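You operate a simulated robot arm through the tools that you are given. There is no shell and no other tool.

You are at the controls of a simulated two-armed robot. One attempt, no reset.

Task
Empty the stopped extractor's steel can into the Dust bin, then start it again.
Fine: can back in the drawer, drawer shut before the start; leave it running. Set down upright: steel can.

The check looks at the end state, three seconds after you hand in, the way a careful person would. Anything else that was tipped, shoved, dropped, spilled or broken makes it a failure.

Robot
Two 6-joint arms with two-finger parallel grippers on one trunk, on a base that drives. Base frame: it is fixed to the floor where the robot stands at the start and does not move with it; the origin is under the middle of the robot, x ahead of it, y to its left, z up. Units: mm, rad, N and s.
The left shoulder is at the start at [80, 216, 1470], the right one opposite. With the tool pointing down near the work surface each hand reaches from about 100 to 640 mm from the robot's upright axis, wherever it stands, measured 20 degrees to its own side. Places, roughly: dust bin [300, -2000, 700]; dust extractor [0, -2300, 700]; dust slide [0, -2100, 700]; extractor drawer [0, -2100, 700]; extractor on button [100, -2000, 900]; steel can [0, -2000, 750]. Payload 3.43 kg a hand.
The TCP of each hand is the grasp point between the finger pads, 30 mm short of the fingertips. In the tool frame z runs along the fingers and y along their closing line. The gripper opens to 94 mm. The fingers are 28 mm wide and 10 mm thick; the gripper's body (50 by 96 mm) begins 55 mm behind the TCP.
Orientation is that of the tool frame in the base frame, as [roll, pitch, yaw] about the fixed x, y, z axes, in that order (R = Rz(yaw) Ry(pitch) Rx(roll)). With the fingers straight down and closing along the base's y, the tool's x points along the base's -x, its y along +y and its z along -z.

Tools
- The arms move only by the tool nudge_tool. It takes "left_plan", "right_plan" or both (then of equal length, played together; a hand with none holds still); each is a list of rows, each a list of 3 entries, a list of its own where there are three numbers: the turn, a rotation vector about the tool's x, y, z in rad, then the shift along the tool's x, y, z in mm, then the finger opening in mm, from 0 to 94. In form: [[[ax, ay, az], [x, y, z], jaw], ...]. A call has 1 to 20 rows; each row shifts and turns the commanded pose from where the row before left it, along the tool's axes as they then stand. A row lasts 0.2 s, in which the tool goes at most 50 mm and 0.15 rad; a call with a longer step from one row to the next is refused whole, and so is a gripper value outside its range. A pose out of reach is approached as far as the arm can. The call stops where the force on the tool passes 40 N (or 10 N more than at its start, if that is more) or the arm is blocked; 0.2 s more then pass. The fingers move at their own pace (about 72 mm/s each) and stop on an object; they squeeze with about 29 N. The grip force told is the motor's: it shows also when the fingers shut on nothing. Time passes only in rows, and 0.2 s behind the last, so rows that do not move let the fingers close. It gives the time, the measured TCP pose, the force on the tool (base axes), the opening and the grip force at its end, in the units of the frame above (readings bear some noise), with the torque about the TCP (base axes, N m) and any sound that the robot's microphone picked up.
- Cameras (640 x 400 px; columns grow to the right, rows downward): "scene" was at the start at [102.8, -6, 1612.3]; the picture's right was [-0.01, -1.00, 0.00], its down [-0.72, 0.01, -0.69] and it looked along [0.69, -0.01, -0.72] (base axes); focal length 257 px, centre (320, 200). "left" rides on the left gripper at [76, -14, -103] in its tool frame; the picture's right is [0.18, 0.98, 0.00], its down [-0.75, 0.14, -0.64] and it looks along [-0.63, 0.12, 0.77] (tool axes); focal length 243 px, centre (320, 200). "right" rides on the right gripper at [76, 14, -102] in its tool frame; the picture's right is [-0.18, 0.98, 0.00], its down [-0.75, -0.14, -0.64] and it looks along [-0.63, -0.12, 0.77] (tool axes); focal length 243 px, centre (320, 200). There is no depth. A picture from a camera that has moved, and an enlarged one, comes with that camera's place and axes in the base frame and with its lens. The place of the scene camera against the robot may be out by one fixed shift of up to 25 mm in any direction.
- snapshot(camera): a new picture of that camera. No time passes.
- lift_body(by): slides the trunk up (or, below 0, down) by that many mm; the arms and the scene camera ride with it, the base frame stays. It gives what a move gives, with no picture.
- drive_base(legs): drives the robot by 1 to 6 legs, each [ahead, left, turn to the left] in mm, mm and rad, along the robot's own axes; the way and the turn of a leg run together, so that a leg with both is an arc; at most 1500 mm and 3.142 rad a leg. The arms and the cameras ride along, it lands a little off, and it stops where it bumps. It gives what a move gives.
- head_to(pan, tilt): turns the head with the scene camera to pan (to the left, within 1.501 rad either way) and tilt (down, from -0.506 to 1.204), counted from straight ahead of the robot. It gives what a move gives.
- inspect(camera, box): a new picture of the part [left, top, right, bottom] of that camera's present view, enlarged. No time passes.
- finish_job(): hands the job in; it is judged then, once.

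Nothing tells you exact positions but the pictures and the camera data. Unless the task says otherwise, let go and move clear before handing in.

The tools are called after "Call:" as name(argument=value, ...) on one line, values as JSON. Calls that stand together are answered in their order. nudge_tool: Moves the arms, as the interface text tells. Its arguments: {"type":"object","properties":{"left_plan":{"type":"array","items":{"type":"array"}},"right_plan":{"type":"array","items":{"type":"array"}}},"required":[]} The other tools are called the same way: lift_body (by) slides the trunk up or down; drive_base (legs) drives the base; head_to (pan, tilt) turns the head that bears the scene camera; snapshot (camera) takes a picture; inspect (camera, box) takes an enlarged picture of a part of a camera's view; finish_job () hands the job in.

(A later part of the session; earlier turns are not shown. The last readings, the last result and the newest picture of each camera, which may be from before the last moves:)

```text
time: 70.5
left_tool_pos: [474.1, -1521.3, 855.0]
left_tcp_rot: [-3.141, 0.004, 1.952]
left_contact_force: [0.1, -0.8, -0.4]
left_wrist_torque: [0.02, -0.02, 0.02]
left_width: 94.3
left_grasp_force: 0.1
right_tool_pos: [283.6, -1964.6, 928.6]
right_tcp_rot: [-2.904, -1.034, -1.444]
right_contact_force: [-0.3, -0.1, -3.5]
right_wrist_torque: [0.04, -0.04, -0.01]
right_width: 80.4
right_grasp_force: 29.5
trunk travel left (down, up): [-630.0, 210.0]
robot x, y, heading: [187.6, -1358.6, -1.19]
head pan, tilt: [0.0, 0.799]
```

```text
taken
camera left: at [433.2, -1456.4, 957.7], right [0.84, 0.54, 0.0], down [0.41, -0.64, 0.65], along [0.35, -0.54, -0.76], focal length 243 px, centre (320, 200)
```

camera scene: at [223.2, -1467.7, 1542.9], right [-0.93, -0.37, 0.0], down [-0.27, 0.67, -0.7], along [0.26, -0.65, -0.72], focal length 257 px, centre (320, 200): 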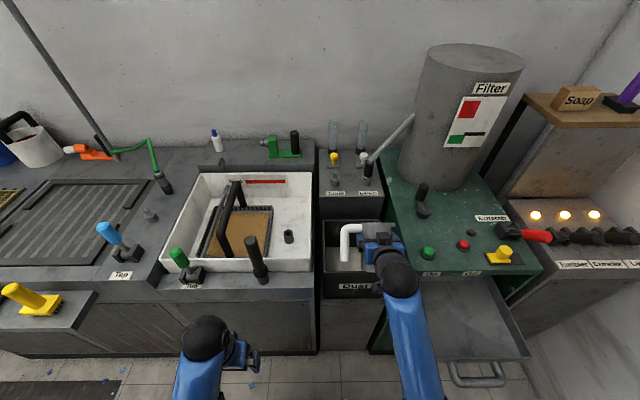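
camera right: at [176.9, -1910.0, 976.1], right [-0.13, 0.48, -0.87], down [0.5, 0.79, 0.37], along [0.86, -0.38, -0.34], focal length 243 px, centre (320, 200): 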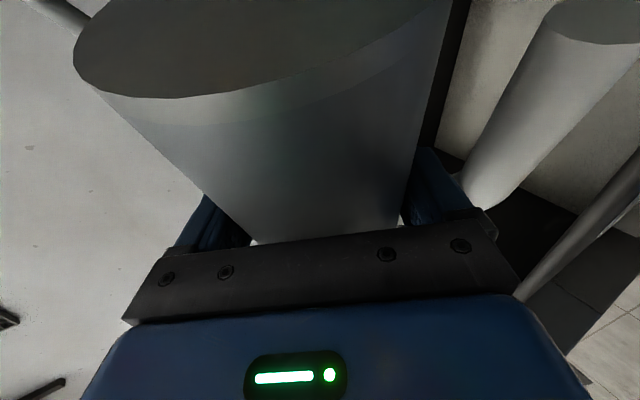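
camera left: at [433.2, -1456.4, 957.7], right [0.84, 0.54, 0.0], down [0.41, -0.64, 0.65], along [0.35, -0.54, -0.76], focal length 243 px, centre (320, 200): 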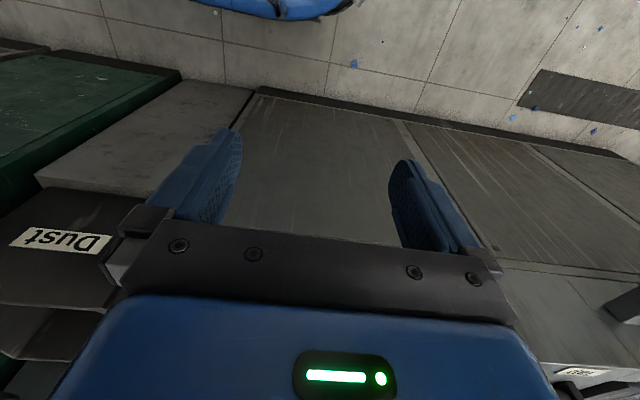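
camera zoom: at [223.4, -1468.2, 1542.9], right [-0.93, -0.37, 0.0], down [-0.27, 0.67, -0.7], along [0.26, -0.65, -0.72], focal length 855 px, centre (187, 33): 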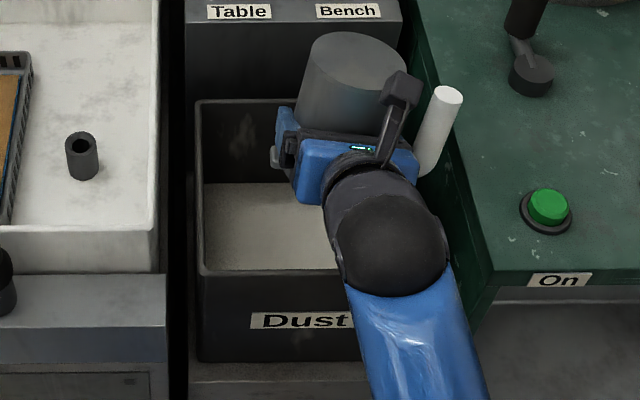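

The can is nearly inverted over the bin. I'll give it a few small wiggles to free any dust, hold, and then roll back.

Call:
nudge_tool(right_plan=[[[0, 0, 0.12], [0, 0, 0], 40], [[0, 0, -0.12], [0, 0, 0], 40], [[0, 0, 0.12], [0, 0, 0], 40], [[0, 0, -0.12], [0, 0, 0], 40], [[0, 0, 0.12], [0, 0, 0], 40], [[0, 0, -0.12], [0, 0, 0], 40], [[0, 0, 0], [0, 0, 0], 40], [[0, 0, 0], [0, 0, 0], 40]])

Call:
nudge_tool(right_plan=[[[0, 0, 0.15], [0, 0, 0], 40], [[0, 0, 0.15], [0, 0, 0], 40], [[0, 0, 0.15], [0, 0, 0], 40], [[0, 0, 0.15], [0, 0, 0], 40], [[0, 0, 0.15], [0, 0, 0], 40], [[0, 0, 0.15], [0, 0, 0], 40], [[0, 0, 0.15], [0, 0, 0], 40], [[0, 0, 0.15], [0, 0, 0], 40], [[0, 0, 0.15], [0, 0, 0], 40], [[0, 0, 0.15], [0, 0, 0], 40], [[0, 0, 0.15], [0, 0, 0], 40], [[0, 0, 0.15], [0, 0, 0], 40], [[0, 0, 0.15], [0, 0, 0], 40], [[0, 0, 0.15], [0, 0, 0], 40], [[0, 0, 0.15], [0, 0, 0], 40], [[0, 0, 0.15], [0, 0, 0], 40], [[0, 0, 0.15], [0, 0, 0], 40], [[0, 0, 0.15], [0, 0, 0], 40], [[0, 0, 0.15], [0, 0, 0], 40], [[0, 0, 0.15], [0, 0, 0], 40]])

Call:
inspect(camera="scene", box=[300, 190, 420, 310])

Call:
snapshot(camera="right")

```text
time: 72.3
left_tool_pos: [475.8, -1520.4, 854.7]
left_tcp_rot: [-3.142, 0.004, 1.955]
left_contact_force: [-0.2, 1.1, -0.5]
left_wrist_torque: [-0.01, 0.0, -0.01]
left_width: 94.0
left_grasp_force: 0.1
right_tool_pos: [282.9, -1965.0, 928.0]
right_tcp_rot: [-2.904, -1.033, -1.443]
right_contact_force: [-0.3, -0.2, -2.4]
right_wrist_torque: [0.05, -0.03, 0.03]
right_width: 80.4
right_grasp_force: 29.2
trunk travel left (down, up): [-630.0, 210.0]
robot x, y, heading: [194.8, -1360.0, -1.189]
head pan, tilt: [0.0, 0.799]
```

```text
time: 76.5
left_tool_pos: [474.3, -1521.5, 854.7]
left_tcp_rot: [3.141, 0.005, 1.952]
left_contact_force: [-0.2, -0.2, 0.4]
left_wrist_torque: [0.03, -0.01, -0.02]
left_width: 94.2
left_grasp_force: 0.0
right_tool_pos: [284.5, -1963.2, 930.4]
right_tcp_rot: [-3.141, 1.051, 1.973]
right_contact_force: [0.4, 0.6, -3.0]
right_wrist_torque: [-0.1, 0.0, 0.01]
right_width: 80.1
right_grasp_force: 29.0
trunk travel left (down, up): [-630.0, 210.0]
robot x, y, heading: [190.7, -1356.9, -1.192]
head pan, tilt: [0.0, 0.799]
```

```text
3.33 times, centred on (360, 250) of scene
camera zoom: at [223.4, -1468.1, 1542.9], right [-0.93, -0.37, 0.0], down [-0.27, 0.67, -0.7], along [0.26, -0.65, -0.72], focal length 855 px, centre (187, 33)
```

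zoom: 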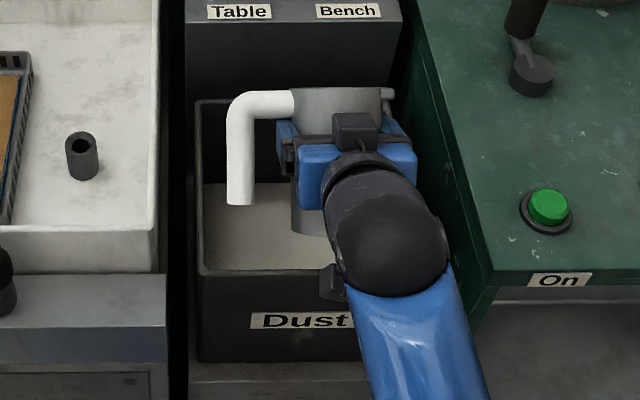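

```text
taken
camera right: at [247.0, -1841.4, 914.9], right [0.94, 0.3, 0.16], down [-0.2, 0.11, 0.97], along [0.27, -0.95, 0.17], focal length 243 px, centre (320, 200)
```

right: 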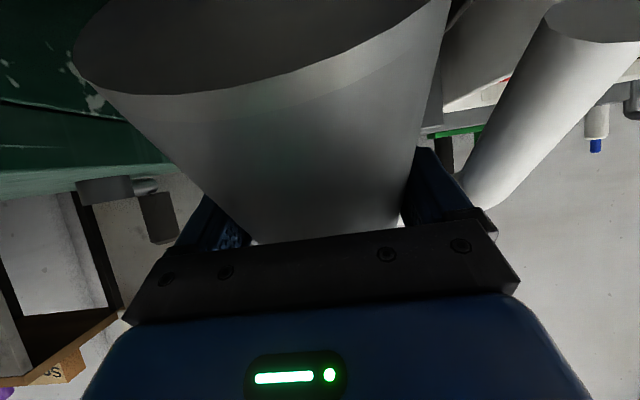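

Dust poured. I'll lift clear and back off, then pitch the hand so the can is upright and the scene camera can look inside.

Call:
nudge_tool(right_plan=[[[0, 0, 0], [-30, 0, -17], 40], [[0, 0, 0], [-30, 0, -17], 40], [[0, 0, 0], [18.6, 0, -32.5], 40], [[0, 0, 0], [18.6, 0, -32.5], 40], [[0, 0, 0], [18.6, 0, -32.5], 40], [[0, 0, 0], [9, 0, -16], 40], [[0, -0.15, 0], [0, 0, 0], 40], [[0, -0.15, 0], [0, 0, 0], 40], [[0, -0.15, 0], [0, 0, 0], 40], [[0, 0, 0], [0, 0, 0], 40]])

Call:
snapshot(camera="scene")

Call:
inspect(camera="scene", box=[300, 190, 420, 310])

```text
time: 78.7
left_tool_pos: [474.9, -1521.0, 855.1]
left_tcp_rot: [3.141, 0.003, 1.954]
left_contact_force: [0.1, 0.0, -0.7]
left_wrist_torque: [0.02, -0.01, 0.02]
left_width: 94.1
left_grasp_force: 0.1
right_tool_pos: [233.7, -1844.2, 997.7]
right_tcp_rot: [-3.092, 1.5, 2.024]
right_contact_force: [0.1, 0.2, -3.0]
right_wrist_torque: [-0.08, 0.0, -0.01]
right_width: 80.5
right_grasp_force: 29.2
trunk travel left (down, up): [-630.0, 210.0]
robot x, y, heading: [188.5, -1358.4, -1.191]
head pan, tilt: [0.0, 0.799]
```

```text
taken
camera scene: at [223.4, -1468.1, 1542.9], right [-0.93, -0.37, 0.0], down [-0.27, 0.67, -0.7], along [0.26, -0.65, -0.72], focal length 257 px, centre (320, 200)
```

scene: 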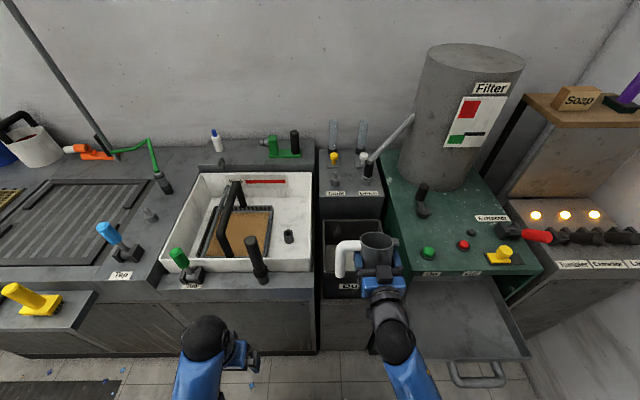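

```text
3.33 times, centred on (360, 250) of scene
camera zoom: at [223.4, -1468.1, 1542.9], right [-0.93, -0.37, 0.0], down [-0.27, 0.67, -0.7], along [0.26, -0.65, -0.72], focal length 855 px, centre (187, 33)
```

zoom: 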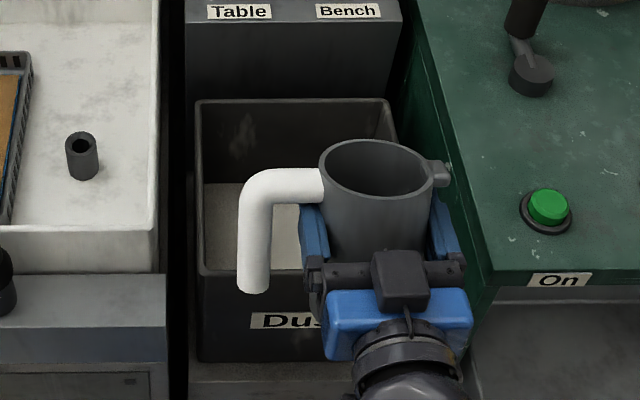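

The can is empty. It is ~48° off in the grip, so I'll use the closed left fingers to push the handle's lower end forward until the can is upright relative to a 30°-down grip. First: shift the right hand left and restore its pitch; tilt the left hand inward with fingers closed.

Call:
nudge_tool(right_plan=[[[0, 0, 0], [0, 35, 0], 40], [[0, 0, 0], [0, 35, 0], 40], [[0, 0.15, 0], [0, 0, 0], 40], [[0, 0.15, 0], [0, 0, 0], 40], [[0, 0.15, 0], [0, 0, 0], 40], [[0, 0, 0], [0, 0, 0], 40]], left_plan=[[[0.15, 0, 0], [0, 0, 0], 0], [[0.15, 0, 0], [0, 0, 0], 0], [[0.15, 0, 0], [0, 0, 0], 0], [[0.15, 0, 0], [0, 0, 0], 0], [[0.15, 0, 0], [0, 0, 0], 0], [[0.15, 0, 0], [0, 0, 0], 0]])

Call:
snapshot(camera="scene")

Call:
snapshot(camera="left")

```text
time: 80.1
left_tool_pos: [414.7, -1545.0, 812.1]
left_tcp_rot: [-2.24, 0.002, 1.867]
left_contact_force: [-0.1, 1.0, 0.9]
left_wrist_torque: [-0.01, 0.0, 0.0]
left_width: 0.0
left_grasp_force: 29.3
left hand out of reach, approached as far as the arm can: row 2, 3, 4, 5, 6
right_tool_pos: [295.6, -1817.0, 999.2]
right_tcp_rot: [-3.135, 1.048, 1.981]
right_contact_force: [-0.9, -0.2, -2.6]
right_wrist_torque: [-0.13, -0.02, 0.0]
right_width: 80.5
right_grasp_force: 29.1
trunk travel left (down, up): [-630.0, 210.0]
robot x, y, heading: [189.1, -1358.8, -1.194]
head pan, tilt: [0.0, 0.799]
```

```text
taken
camera scene: at [223.2, -1468.0, 1543.4], right [-0.93, -0.37, 0.0], down [-0.27, 0.67, -0.7], along [0.26, -0.65, -0.72], focal length 257 px, centre (320, 200)
```

scene: 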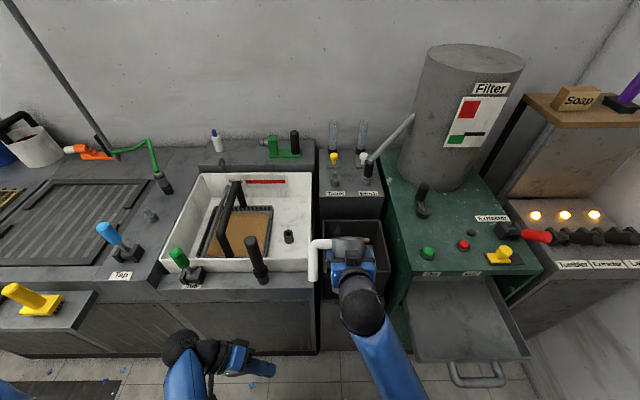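

```text
taken
camera left: at [460.7, -1451.1, 887.1], right [0.53, 0.35, -0.77], down [0.79, -0.55, 0.29], along [-0.32, -0.76, -0.57], focal length 243 px, centre (320, 200)
```

left: 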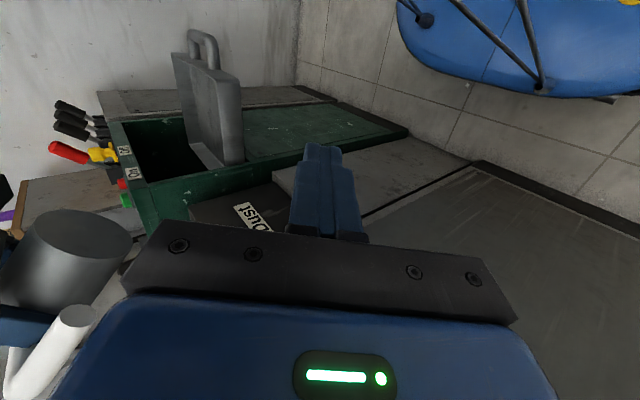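

Call:
nudge_tool(left_plan=[[[0, 0, 0], [-32, 2, 4], 0], [[0, 0, 0], [-32, 2, 4], 0], [[0, 0, 0], [-32, 2, 4], 0], [[0, 0, 0], [-32, 2, 4], 0], [[0, 0, 0], [0, 0, 0], 0]])

Call:
snapshot(camera="scene")

Call:
snapshot(camera="left")

```text
time: 81.3
left_tool_pos: [473.8, -1666.5, 795.7]
left_tcp_rot: [-2.242, 0.006, 1.955]
left_contact_force: [-0.2, 0.5, -0.6]
left_wrist_torque: [-0.01, 0.03, -0.01]
left_width: 0.3
left_grasp_force: 29.6
right_tool_pos: [296.4, -1816.5, 998.3]
right_tcp_rot: [-3.135, 1.051, 1.979]
right_contact_force: [0.0, 0.1, -2.5]
right_wrist_torque: [-0.11, -0.02, 0.0]
right_width: 80.5
right_grasp_force: 28.7
trunk travel left (down, up): [-630.0, 210.0]
robot x, y, heading: [187.0, -1357.7, -1.187]
head pan, tilt: [0.0, 0.799]
```

```text
taken
camera scene: at [223.0, -1467.5, 1543.0], right [-0.93, -0.37, 0.0], down [-0.27, 0.67, -0.7], along [0.26, -0.65, -0.72], focal length 257 px, centre (320, 200)
```

scene: 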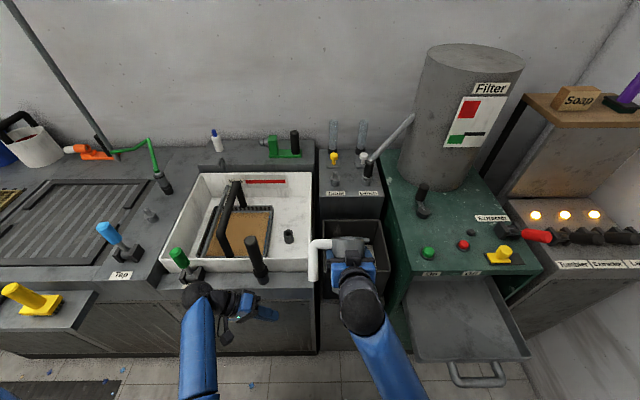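

```text
taken
camera left: at [511.0, -1569.8, 871.8], right [0.5, 0.4, -0.77], down [0.83, -0.48, 0.29], along [-0.25, -0.78, -0.57], focal length 243 px, centre (320, 200)
```

left: 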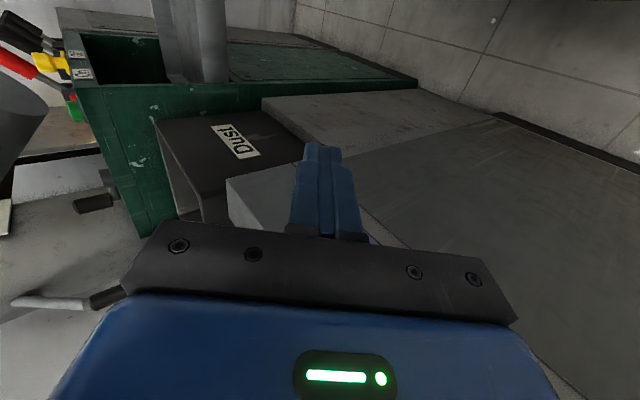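

Call:
nudge_tool(left_plan=[[[0, 0, 0], [0, 27.5, -20], 0], [[0, 0, 0], [0, 27.5, -20], 0], [[0, 0, 0], [0, 27.5, -20], 0], [[0, 0, 0], [0, 27.5, -20], 0], [[0, 0, 0], [0, 0, 0], 0]])

Call:
snapshot(camera="scene")

Call:
snapshot(camera="left")

```text
time: 82.5
left_tool_pos: [596.0, -1618.7, 759.5]
left_tcp_rot: [-2.244, 0.005, 1.954]
left_contact_force: [-0.6, -0.3, -0.3]
left_wrist_torque: [-0.02, -0.01, 0.0]
left_width: 0.1
left_grasp_force: 29.0
right_tool_pos: [296.7, -1816.2, 999.9]
right_tcp_rot: [-3.135, 1.051, 1.978]
right_contact_force: [-0.5, 0.5, -3.9]
right_wrist_torque: [-0.09, -0.01, -0.01]
right_width: 80.4
right_grasp_force: 29.3
trunk travel left (down, up): [-630.0, 210.0]
robot x, y, heading: [192.3, -1359.8, -1.187]
head pan, tilt: [0.0, 0.799]
```

```text
taken
camera scene: at [223.0, -1467.9, 1542.9], right [-0.93, -0.37, 0.0], down [-0.27, 0.67, -0.7], along [0.26, -0.65, -0.72], focal length 257 px, centre (320, 200)
```

scene: 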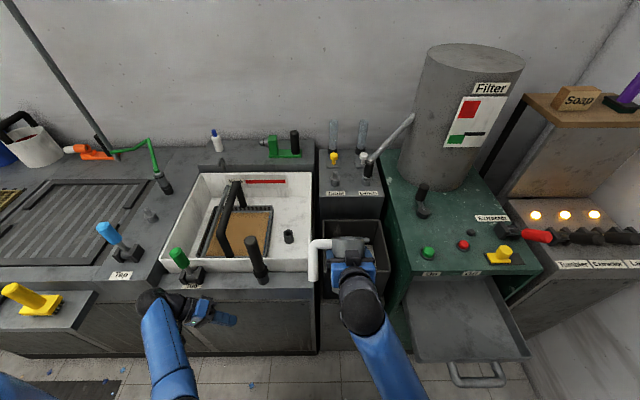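

```text
taken
camera left: at [633.4, -1520.6, 834.1], right [0.5, 0.4, -0.77], down [0.83, -0.48, 0.29], along [-0.25, -0.78, -0.57], focal length 243 px, centre (320, 200)
```

left: 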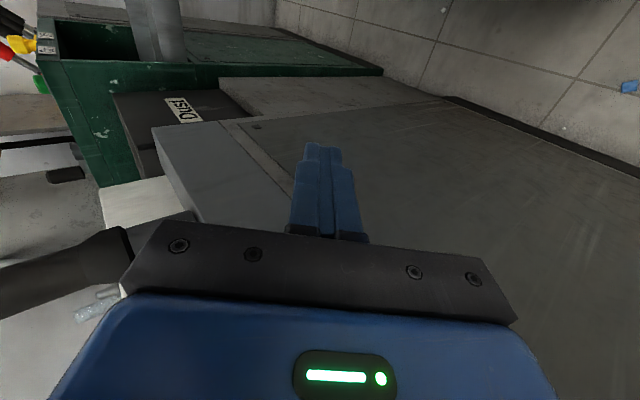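

I had the left tool's y-axis sign wrong (it moved down-left, no contact). Correcting: move along −y (up and right) to the pre-push position.

Call:
nudge_tool(left_plan=[[[0, 0, 0], [0.5, -42, 0], 0], [[0, 0, 0], [0.5, -42, 0], 0], [[0, 0, 0], [0.5, -42, 0], 0], [[0, 0, 0], [0.5, -42, 0], 0], [[0, 0, 0], [0.5, -42, 0], 0], [[0, 0, 0], [0.5, -42, 0], 0], [[0, 0, 0], [0, 0, 0], 0]])

Call:
snapshot(camera="scene")

Call:
snapshot(camera="left")

```text
time: 84.1
left_tool_pos: [436.3, -1688.0, 941.9]
left_tcp_rot: [-2.241, 0.008, 1.956]
left_contact_force: [0.1, 0.5, -1.0]
left_wrist_torque: [0.0, -0.01, 0.01]
left_width: 0.0
left_grasp_force: 28.7
left hand out of reach, approached as far as the arm can: row 1, 2, 3
right_tool_pos: [297.9, -1815.5, 999.0]
right_tcp_rot: [-3.135, 1.049, 1.98]
right_contact_force: [-0.6, 0.4, -2.6]
right_wrist_torque: [-0.15, -0.02, 0.01]
right_width: 80.2
right_grasp_force: 28.8
trunk travel left (down, up): [-630.0, 210.0]
robot x, y, heading: [191.3, -1361.1, -1.189]
head pan, tilt: [0.0, 0.799]
```

```text
taken
camera scene: at [223.7, -1468.0, 1542.9], right [-0.93, -0.37, 0.0], down [-0.27, 0.67, -0.7], along [0.26, -0.65, -0.72], focal length 257 px, centre (320, 200)
```

scene: 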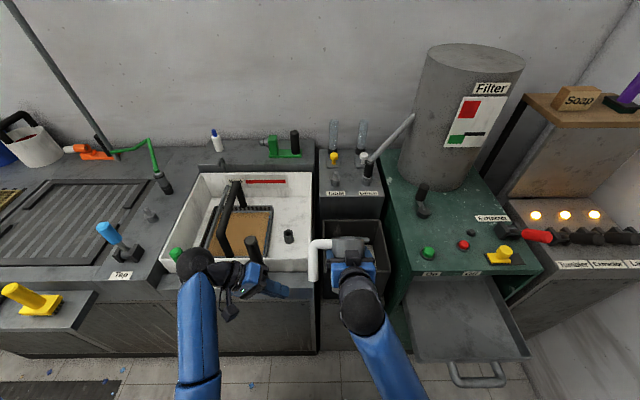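

```text
taken
camera left: at [473.9, -1591.9, 1017.2], right [0.5, 0.4, -0.77], down [0.83, -0.47, 0.29], along [-0.25, -0.79, -0.56], focal length 243 px, centre (320, 200)
```

left: 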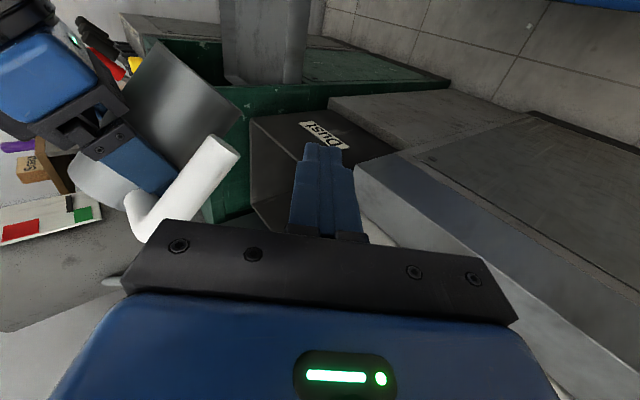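

The left camera shows the handle's lower end clearly. I'll slide the left fingertips in behind it.

Call:
nudge_tool(left_plan=[[[0, 0, 0], [8, 0, 0], 0], [[0, 0, 0], [0, -19, 18.4], 0], [[0, 0, 0], [0, -19, 18.4], 0], [[0, 0, 0], [0, -19, 18.4], 0], [[0, 0, 0], [0, 0, 0], 0]])

Call:
inspect(camera="scene", box=[240, 200, 420, 320])

Call:
snapshot(camera="left")

Call:
snapshot(camera="right")

```text
time: 85.3
left_tool_pos: [363.9, -1708.4, 950.7]
left_tcp_rot: [-2.242, 0.003, 1.954]
left_contact_force: [0.3, 0.1, 0.0]
left_wrist_torque: [-0.03, -0.02, 0.0]
left_width: 0.0
left_grasp_force: 28.8
right_tool_pos: [295.7, -1816.6, 998.5]
right_tcp_rot: [-3.135, 1.05, 1.982]
right_contact_force: [0.3, 0.6, -2.4]
right_wrist_torque: [-0.13, -0.03, -0.01]
right_width: 80.3
right_grasp_force: 28.8
trunk travel left (down, up): [-630.0, 210.0]
robot x, y, heading: [193.4, -1360.7, -1.188]
head pan, tilt: [0.0, 0.799]
```

```text
3.33 times, centred on (330, 260) of scene
camera zoom: at [223.6, -1468.0, 1542.9], right [-0.93, -0.37, 0.0], down [-0.27, 0.67, -0.7], along [0.26, -0.65, -0.72], focal length 855 px, centre (287, 0)
```

zoom: 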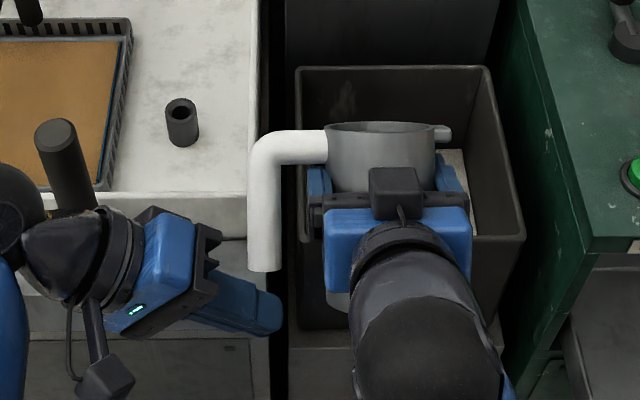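

```text
taken
camera left: at [400.9, -1611.5, 1025.6], right [0.5, 0.4, -0.77], down [0.83, -0.48, 0.29], along [-0.25, -0.78, -0.57], focal length 243 px, centre (320, 200)
```

left: 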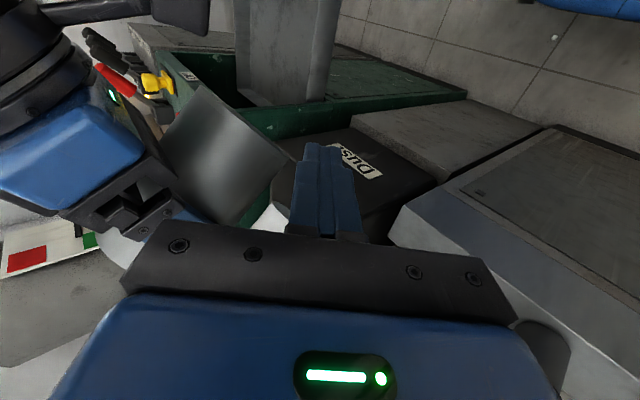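

```text
taken
camera right: at [259.9, -1694.2, 984.0], right [0.94, 0.3, 0.16], down [-0.2, 0.11, 0.97], along [0.28, -0.95, 0.17], focal length 243 px, centre (320, 200)
```

right: 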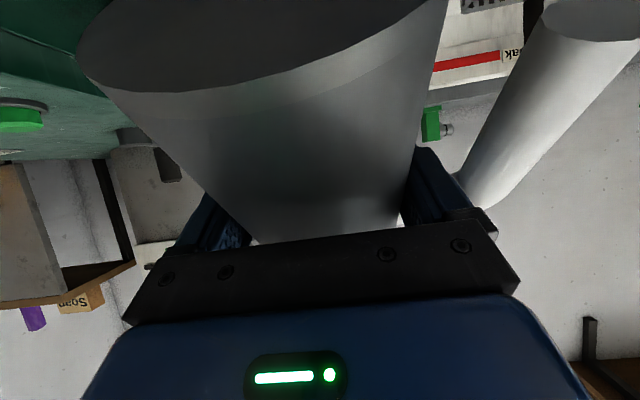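

Left fingertips sit behind the handle end. Push forward 40 mm slowly.

Call:
nudge_tool(left_plan=[[[0, 0, 0], [-8, 0, 0], 0], [[0, 0, 0], [-8, 0, 0], 0], [[0, 0, 0], [-8, 0, 0], 0], [[0, 0, 0], [-8, 0, 0], 0], [[0, 0, 0], [-8, 0, 0], 0], [[0, 0, 0], [0, 0, 0], 0]])

Call:
inspect(camera="scene", box=[240, 200, 420, 320])

Call:
snapshot(camera="right")

```text
time: 86.7
left_tool_pos: [377.0, -1745.9, 951.9]
left_tcp_rot: [-2.243, 0.004, 1.954]
left_contact_force: [-1.7, 16.0, -5.6]
left_wrist_torque: [0.11, -0.14, -0.01]
left_width: 0.0
left_grasp_force: 28.9
right_tool_pos: [297.4, -1817.0, 998.6]
right_tcp_rot: [-3.139, 1.053, 1.976]
right_contact_force: [2.4, -15.8, 3.2]
right_wrist_torque: [-0.5, -0.44, -1.43]
right_width: 83.3
right_grasp_force: 29.0
trunk travel left (down, up): [-630.0, 210.0]
robot x, y, heading: [191.8, -1360.1, -1.188]
head pan, tilt: [0.0, 0.799]
```

```text
3.33 times, centred on (330, 260) of scene
camera zoom: at [223.3, -1467.9, 1542.9], right [-0.93, -0.37, 0.0], down [-0.27, 0.67, -0.7], along [0.26, -0.65, -0.72], focal length 855 px, centre (287, 0)
```

zoom: 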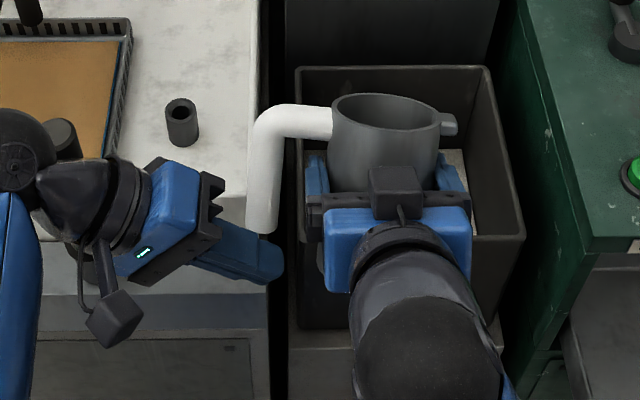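

```text
taken
camera right: at [259.9, -1694.2, 984.3], right [0.94, 0.3, 0.16], down [-0.2, 0.11, 0.97], along [0.28, -0.95, 0.17], focal length 243 px, centre (320, 200)
```

right: 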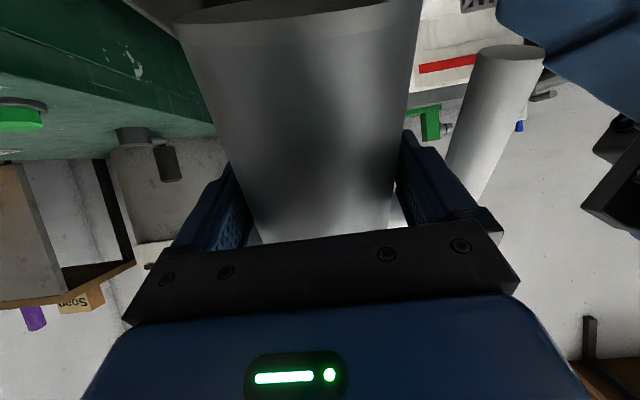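

It's working: the can has rotated about 28° toward upright. Continue pushing a little more.

Call:
nudge_tool(left_plan=[[[0, 0, 0], [-5, 0, 0], 0], [[0, 0, 0], [-5, 0, 0], 0], [[0, 0, 0], [-5, 0, 0], 0], [[0, 0, 0], [0, 0, 0], 0]])

Call:
inspect(camera="scene", box=[240, 200, 420, 320])

Call:
snapshot(camera="right")

```text
time: 87.7
left_tool_pos: [383.3, -1759.1, 951.2]
left_tcp_rot: [-2.24, 0.004, 1.953]
left_contact_force: [-7.5, 13.5, -3.3]
left_wrist_torque: [0.1, -0.01, -0.13]
left_width: 0.3
left_grasp_force: 28.9
right_tool_pos: [296.5, -1816.2, 998.2]
right_tcp_rot: [-3.137, 1.051, 1.978]
right_contact_force: [6.5, -14.6, 0.4]
right_wrist_torque: [-0.56, -0.52, -1.5]
right_width: 84.4
right_grasp_force: 29.3
trunk travel left (down, up): [-630.0, 210.0]
robot x, y, heading: [189.6, -1356.2, -1.192]
head pan, tilt: [0.0, 0.799]
```

```text
3.33 times, centred on (330, 260) of scene
camera zoom: at [223.4, -1468.1, 1542.9], right [-0.93, -0.37, 0.0], down [-0.27, 0.67, -0.7], along [0.26, -0.65, -0.72], focal length 855 px, centre (287, 0)
```

zoom: 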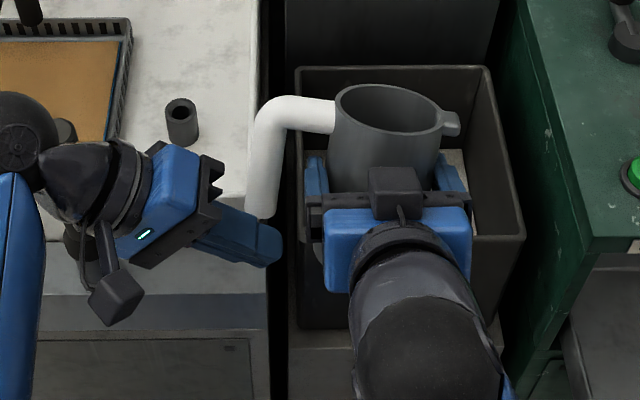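

```text
taken
camera right: at [260.0, -1694.2, 984.0], right [0.94, 0.3, 0.16], down [-0.2, 0.11, 0.97], along [0.28, -0.95, 0.17], focal length 243 px, centre (320, 200)
```

right: 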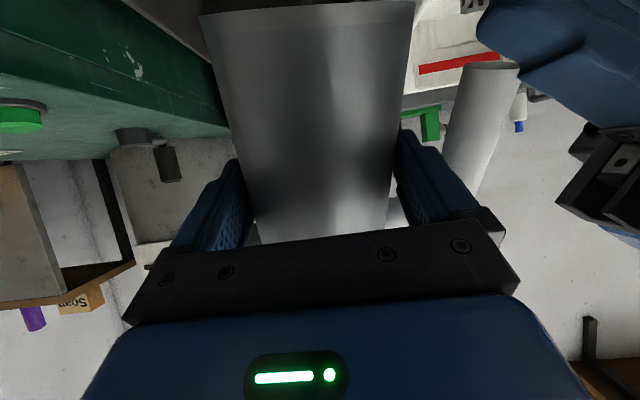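

The can is now within ~12° of upright relative to the grip; the drawer floor will square it up when set down. I back the left hand off and away.

Call:
nudge_tool(left_plan=[[[0, 0, 0], [10, 0, 0], 0], [[0, 0, 0], [25, 0, 0], 0], [[0, 0, 0], [25, 0, 0], 0], [[0, 0, 0], [0, 25, -30], 0], [[0, 0, 0], [0, 25, -30], 0], [[0, 0, 0], [0, 25, -30], 0], [[0, 0, 0], [0, 0, 0], 0]])

Call:
inspect(camera="scene", box=[240, 200, 420, 320])

Call:
snapshot(camera="right")

Call:
snapshot(camera="left")

```text
time: 89.3
left_tool_pos: [444.2, -1677.3, 923.6]
left_tcp_rot: [-2.241, 0.007, 1.957]
left_contact_force: [0.9, -0.8, 0.3]
left_wrist_torque: [-0.01, -0.01, 0.0]
left_width: 0.1
left_grasp_force: 29.2
left hand out of reach, approached as far as the arm can: row 5, 6
right_tool_pos: [296.4, -1816.2, 999.1]
right_tcp_rot: [-3.134, 1.051, 1.977]
right_contact_force: [0.8, 0.8, -3.4]
right_wrist_torque: [-0.03, 0.01, 0.0]
right_width: 80.7
right_grasp_force: 29.0
trunk travel left (down, up): [-630.0, 210.0]
robot x, y, heading: [193.2, -1362.0, -1.195]
head pan, tilt: [0.0, 0.799]
```

```text
3.33 times, centred on (330, 260) of scene
camera zoom: at [223.5, -1468.2, 1542.9], right [-0.93, -0.37, 0.0], down [-0.27, 0.67, -0.7], along [0.26, -0.65, -0.72], focal length 855 px, centre (287, 0)
```

zoom: 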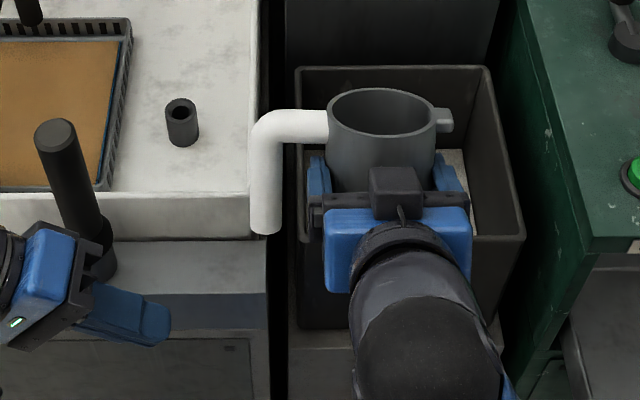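

```text
taken
camera right: at [259.8, -1694.3, 984.0], right [0.94, 0.3, 0.16], down [-0.2, 0.11, 0.97], along [0.28, -0.95, 0.17], focal length 243 px, centre (320, 200)
```

right: 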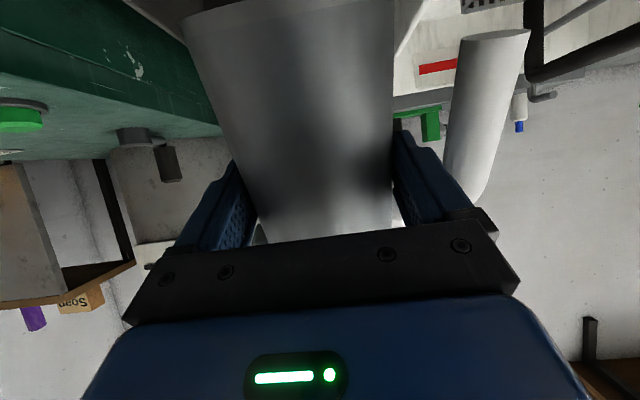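

```text
taken
camera left: at [482.2, -1581.8, 999.6], right [0.5, 0.4, -0.77], down [0.83, -0.47, 0.29], along [-0.25, -0.79, -0.57], focal length 243 px, centre (320, 200)
```

left: 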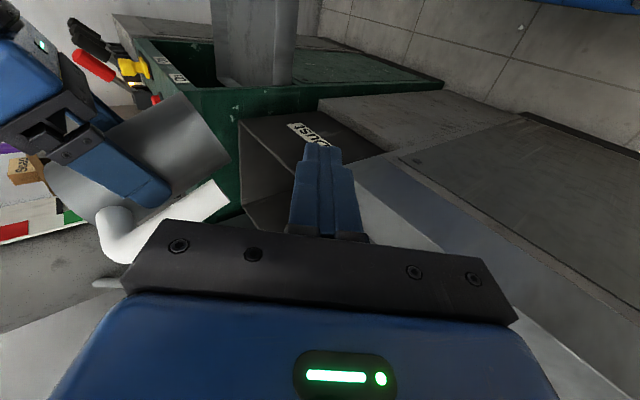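

After release the grip sprang back a bit; the can still leans ~24° forward. I'll repeat the push with the left hand, going further this time to compensate for the spring-back.

Call:
nudge_tool(left_plan=[[[0, 0, 0], [0, -25, 30], 0], [[0, 0, 0], [0, -25, 30], 0], [[0, 0, 0], [0, -25, 30], 0], [[0, 0, 0], [0, -5, 6], 0], [[0, 0, 0], [-10, 0, 0], 0], [[0, 0, 0], [-10, 0, 0], 0], [[0, 0, 0], [-10, 0, 0], 0], [[0, 0, 0], [-10, 0, 0], 0], [[0, 0, 0], [-8, 0, 0], 0], [[0, 0, 0], [-8, 0, 0], 0], [[0, 0, 0], [-8, 0, 0], 0], [[0, 0, 0], [-6, 0, 0], 0], [[0, 0, 0], [0, 0, 0], 0]])

Call:
inspect(camera="scene", box=[240, 200, 420, 320])

Call:
snapshot(camera="right")

```text
time: 92.1
left_tool_pos: [354.8, -1791.4, 927.7]
left_tcp_rot: [-2.243, 0.002, 1.953]
left_contact_force: [8.0, 14.3, -15.8]
left_wrist_torque: [0.33, -0.31, 0.14]
left_width: 0.4
left_grasp_force: 29.3
right_tool_pos: [297.1, -1816.2, 999.2]
right_tcp_rot: [-3.135, 1.055, 1.978]
right_contact_force: [-8.1, -14.8, 14.3]
right_wrist_torque: [-0.91, 0.06, -0.74]
right_width: 78.4
right_grasp_force: 29.1
trunk travel left (down, up): [-630.0, 210.0]
robot x, y, heading: [188.3, -1357.4, -1.194]
head pan, tilt: [0.0, 0.799]
```

```text
3.33 times, centred on (330, 260) of scene
camera zoom: at [223.4, -1467.9, 1542.9], right [-0.93, -0.37, 0.0], down [-0.27, 0.67, -0.7], along [0.26, -0.65, -0.72], focal length 855 px, centre (287, 0)
```

zoom: 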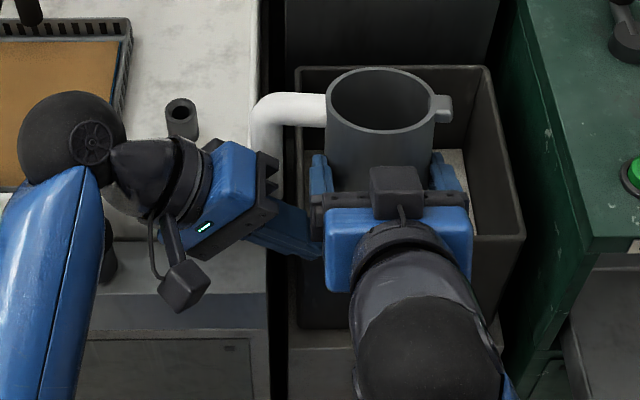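

```text
taken
camera right: at [259.7, -1694.5, 984.6], right [0.94, 0.3, 0.16], down [-0.2, 0.12, 0.97], along [0.27, -0.95, 0.17], focal length 243 px, centre (320, 200)
```

right: 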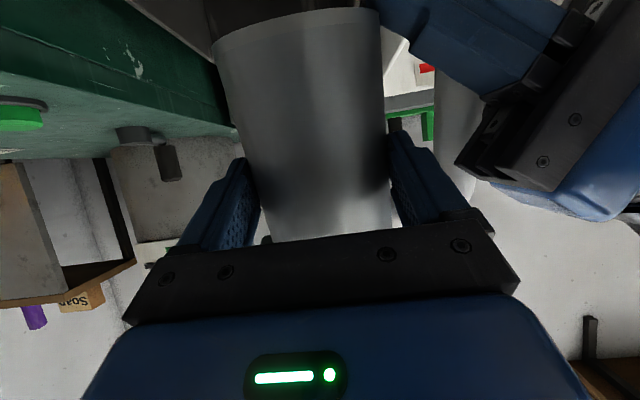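

The can is near upright now but is gripped closer to the fingertips (centre ~21 mm ahead of TCP). I'll back the left hand off gently and re-measure.

Call:
nudge_tool(left_plan=[[[0, 0, 0], [5, 0, 0], 0], [[0, 0, 0], [10, 0, 0], 0], [[0, 0, 0], [25, 0, 0], 0], [[0, 0, 0], [30, 0, 0], 0], [[0, 0, 0], [0, 25, -30], 0], [[0, 0, 0], [0, 25, -30], 0], [[0, 0, 0], [0, 0, 0], 0]])

Call:
inspect(camera="scene", box=[240, 200, 420, 320])

Call:
snapshot(camera="right")

Call:
snapshot(camera="left")

```text
time: 93.7
left_tool_pos: [399.8, -1698.2, 925.2]
left_tcp_rot: [-2.243, 0.005, 1.954]
left_contact_force: [-0.4, 0.4, 0.0]
left_wrist_torque: [0.03, 0.0, 0.0]
left_width: 0.0
left_grasp_force: 29.9
right_tool_pos: [295.0, -1817.3, 997.7]
right_tcp_rot: [-3.135, 1.052, 1.979]
right_contact_force: [-0.8, -0.2, -2.4]
right_wrist_torque: [0.01, 0.02, 0.03]
right_width: 77.5
right_grasp_force: 29.3
trunk travel left (down, up): [-630.0, 210.0]
robot x, y, heading: [189.5, -1357.0, -1.189]
head pan, tilt: [0.0, 0.799]
```

```text
3.33 times, centred on (330, 260) of scene
camera zoom: at [222.6, -1467.9, 1542.9], right [-0.93, -0.37, 0.0], down [-0.27, 0.67, -0.7], along [0.26, -0.65, -0.72], focal length 855 px, centre (287, 0)
```

zoom: 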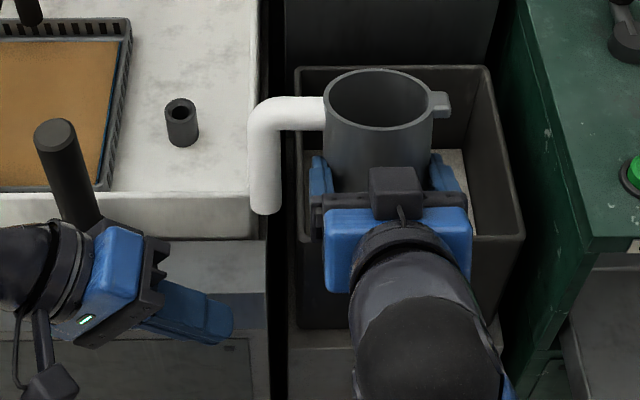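

```text
taken
camera right: at [259.3, -1694.1, 984.1], right [0.94, 0.3, 0.16], down [-0.2, 0.11, 0.97], along [0.28, -0.95, 0.17], focal length 243 px, centre (320, 200)
```

right: 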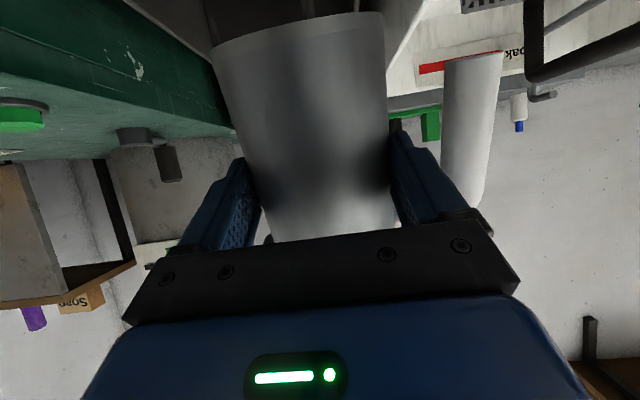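

```text
taken
camera left: at [437.8, -1601.0, 1000.5], right [0.5, 0.4, -0.77], down [0.83, -0.48, 0.29], along [-0.25, -0.78, -0.57], focal length 243 px, centre (320, 200)
```

left: 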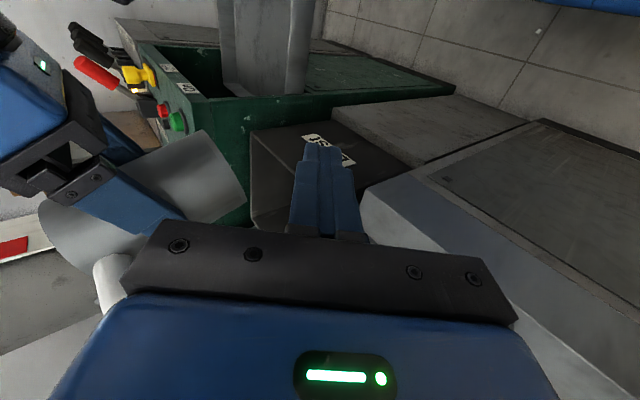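

The can is now ~12° from upright in the grip and stable (grip 29 N). I'll pitch the hand up slightly to make it vertical, then drive back and right to the drawer.

Call:
nudge_tool(right_plan=[[[0, -0.07, 0], [0, 0, 0], 40], [[0, -0.07, 0], [0, 0, 0], 40], [[0, 0, 0], [0, 0, 0], 40]])

Call:
drive_base(legs=[[-130, 0, 0], [0, -150, 0], [0, -165, 0]])

Call:
snapshot(camera="scene")

Call:
snapshot(camera="right")

```text
time: 94.5
left_tool_pos: [399.9, -1697.8, 925.9]
left_tcp_rot: [-2.241, 0.004, 1.952]
left_contact_force: [-0.7, -0.8, 0.3]
left_wrist_torque: [0.02, 0.01, -0.01]
left_width: 0.0
left_grasp_force: 29.7
right_tool_pos: [296.9, -1816.3, 998.2]
right_tcp_rot: [-3.133, 1.19, 1.982]
right_contact_force: [0.4, 0.8, -2.9]
right_wrist_torque: [0.05, 0.04, 0.02]
right_width: 77.7
right_grasp_force: 29.2
trunk travel left (down, up): [-630.0, 210.0]
robot x, y, heading: [190.4, -1362.1, -1.192]
head pan, tilt: [0.0, 0.799]
```

```text
time: 97.9
left_tool_pos: [59.1, -1694.6, 925.4]
left_tcp_rot: [-2.24, 0.003, 1.963]
left_contact_force: [0.0, -0.1, 0.5]
left_wrist_torque: [-0.02, 0.04, 0.02]
left_width: 0.0
left_grasp_force: 28.6
right_tool_pos: [-43.4, -1814.7, 998.8]
right_tcp_rot: [-3.126, 1.191, 1.998]
right_contact_force: [0.1, 0.9, -3.0]
right_wrist_torque: [0.01, 0.03, -0.03]
right_width: 77.7
right_grasp_force: 28.5
trunk travel left (down, up): [-630.0, 210.0]
robot x, y, heading: [-155.5, -1359.8, -1.182]
head pan, tilt: [0.0, 0.799]
```

```text
taken
camera scene: at [-119.1, -1466.0, 1542.9], right [-0.93, -0.38, 0.0], down [-0.27, 0.66, -0.7], along [0.26, -0.65, -0.72], focal length 257 px, centre (320, 200)
```

scene: 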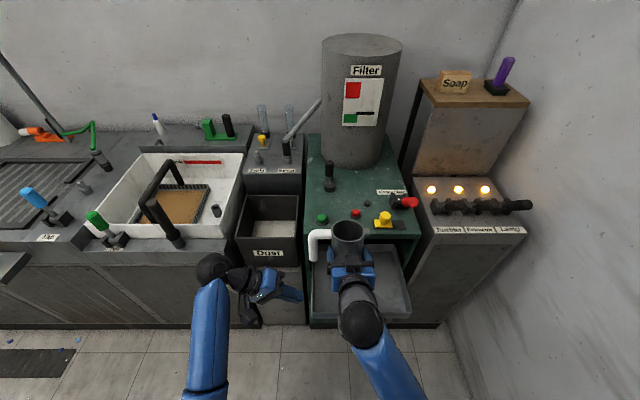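

```text
taken
camera right: at [-80.8, -1695.7, 966.7], right [0.93, 0.33, 0.17], down [-0.25, 0.24, 0.94], along [0.27, -0.91, 0.3], focal length 243 px, centre (320, 200)
```

right: 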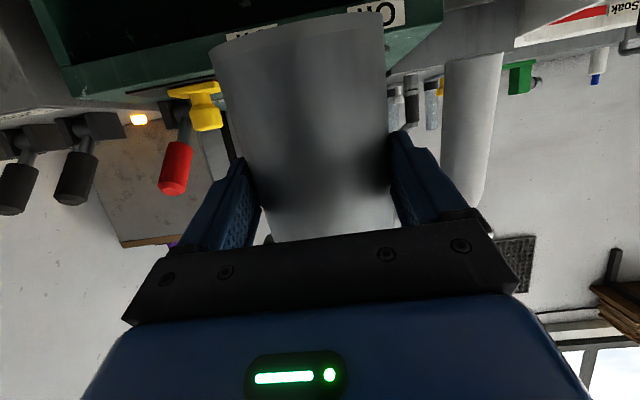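

Call:
nudge_tool(right_plan=[[[0, 0, 0], [-7.6, -29, 18.8], 40], [[0, 0, 0], [-7.6, -29, 18.8], 40], [[0, 0, 0], [-7.6, -29, 18.8], 40], [[0, 0, 0], [28, 0, 11.2], 40], [[0, 0, 0], [28, 0, 11.2], 40], [[0, 0, 0], [28, 0, 11.2], 40], [[0, 0, 0], [28, 0, 11.2], 40], [[0, 0, 0], [28, 0, 11.2], 40], [[0, 0, 0], [0, 0, 0], 40]])

Call:
snapshot(camera="scene")

Call:
inspect(camera="scene", box=[290, 220, 430, 340])

Call:
snapshot(camera="left")

```text
time: 99.9
left_tool_pos: [55.3, -1694.9, 925.8]
left_tcp_rot: [-2.243, 0.006, 1.962]
left_contact_force: [0.5, -0.8, 0.1]
left_wrist_torque: [-0.01, 0.05, 0.01]
left_width: 0.3
left_grasp_force: 28.9
right_tool_pos: [-100.8, -1902.9, 849.2]
right_tcp_rot: [-3.133, 1.192, 1.991]
right_contact_force: [-3.8, 10.6, -1.1]
right_wrist_torque: [-0.43, -0.12, 0.05]
right_width: 77.5
right_grasp_force: 29.5
trunk travel left (down, up): [-630.0, 210.0]
robot x, y, heading: [-160.3, -1357.3, -1.177]
head pan, tilt: [0.0, 0.799]
```

```text
taken
camera scene: at [-123.3, -1465.0, 1543.1], right [-0.93, -0.38, 0.0], down [-0.27, 0.66, -0.7], along [0.26, -0.65, -0.72], focal length 257 px, centre (320, 200)
```

scene: 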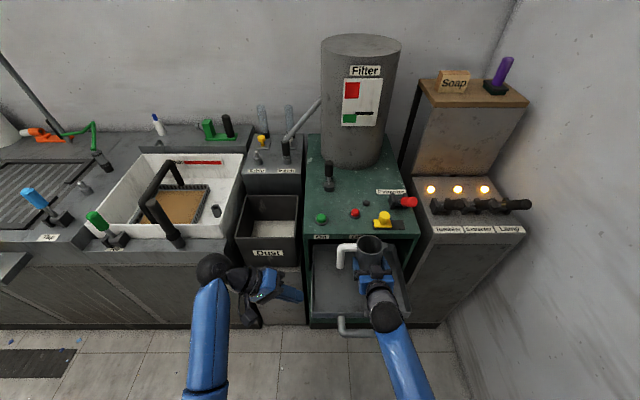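

```text
3.33 times, centred on (360, 280) of scene
camera zoom: at [-123.3, -1465.0, 1543.1], right [-0.93, -0.38, 0.0], down [-0.27, 0.66, -0.7], along [0.26, -0.65, -0.72], focal length 855 px, centre (187, -67)
```

zoom: 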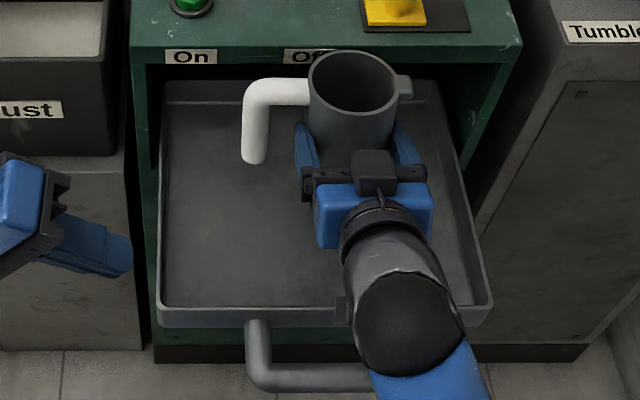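

```text
taken
camera left: at [92.8, -1597.5, 1000.8], right [0.5, 0.4, -0.77], down [0.83, -0.47, 0.29], along [-0.25, -0.79, -0.57], focal length 243 px, centre (320, 200)
```

left: 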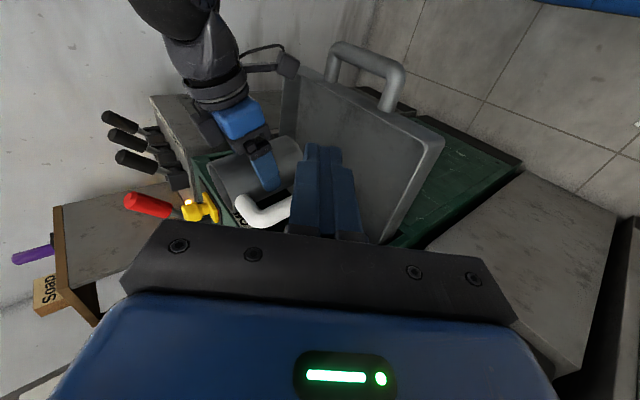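

A light contact shows the can's front touched the cabinet lip — its centre sits further ahead in the grip than assumed. Backing off ~22 mm before lowering.

Call:
nudge_tool(right_plan=[[[0, 0, 0], [4.1, 0, -10.2], 40], [[0, 0, 0], [4.1, 0, -10.2], 40], [[0, 0, 0], [0, 0, 0], 40]])

Call:
inspect(camera="scene", box=[290, 220, 430, 340])

Call:
snapshot(camera="right")

```text
time: 100.7
left_tool_pos: [56.0, -1696.1, 924.5]
left_tcp_rot: [-2.242, 0.003, 1.961]
left_contact_force: [-0.5, -1.4, -0.3]
left_wrist_torque: [-0.01, 0.02, 0.0]
left_width: 0.0
left_grasp_force: 29.6
right_tool_pos: [-109.8, -1884.8, 847.8]
right_tcp_rot: [-3.133, 1.191, 1.99]
right_contact_force: [-0.2, -0.7, -3.3]
right_wrist_torque: [0.02, 0.03, 0.04]
right_width: 77.6
right_grasp_force: 29.0
trunk travel left (down, up): [-630.0, 210.0]
robot x, y, heading: [-157.6, -1359.0, -1.179]
head pan, tilt: [0.0, 0.799]
```

```text
3.33 times, centred on (360, 280) of scene
camera zoom: at [-122.3, -1468.0, 1542.9], right [-0.93, -0.38, 0.0], down [-0.27, 0.66, -0.7], along [0.26, -0.64, -0.72], focal length 855 px, centre (187, -67)
```

zoom: 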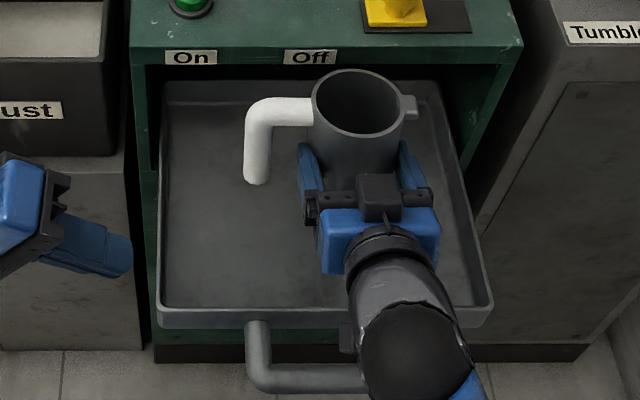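

```text
taken
camera right: at [-146.7, -1765.3, 815.8], right [0.93, 0.33, 0.17], down [-0.25, 0.23, 0.94], along [0.27, -0.91, 0.3], focal length 243 px, centre (320, 200)
```

right: 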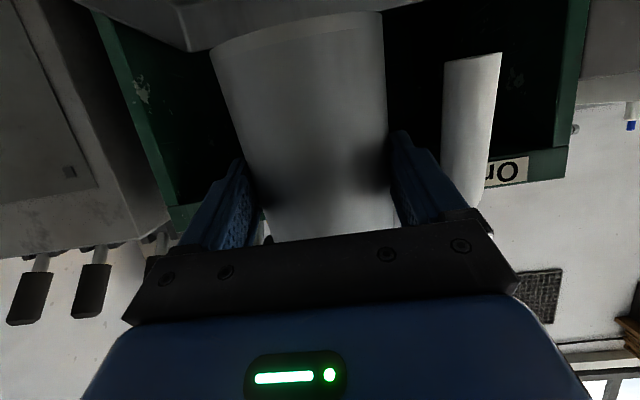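

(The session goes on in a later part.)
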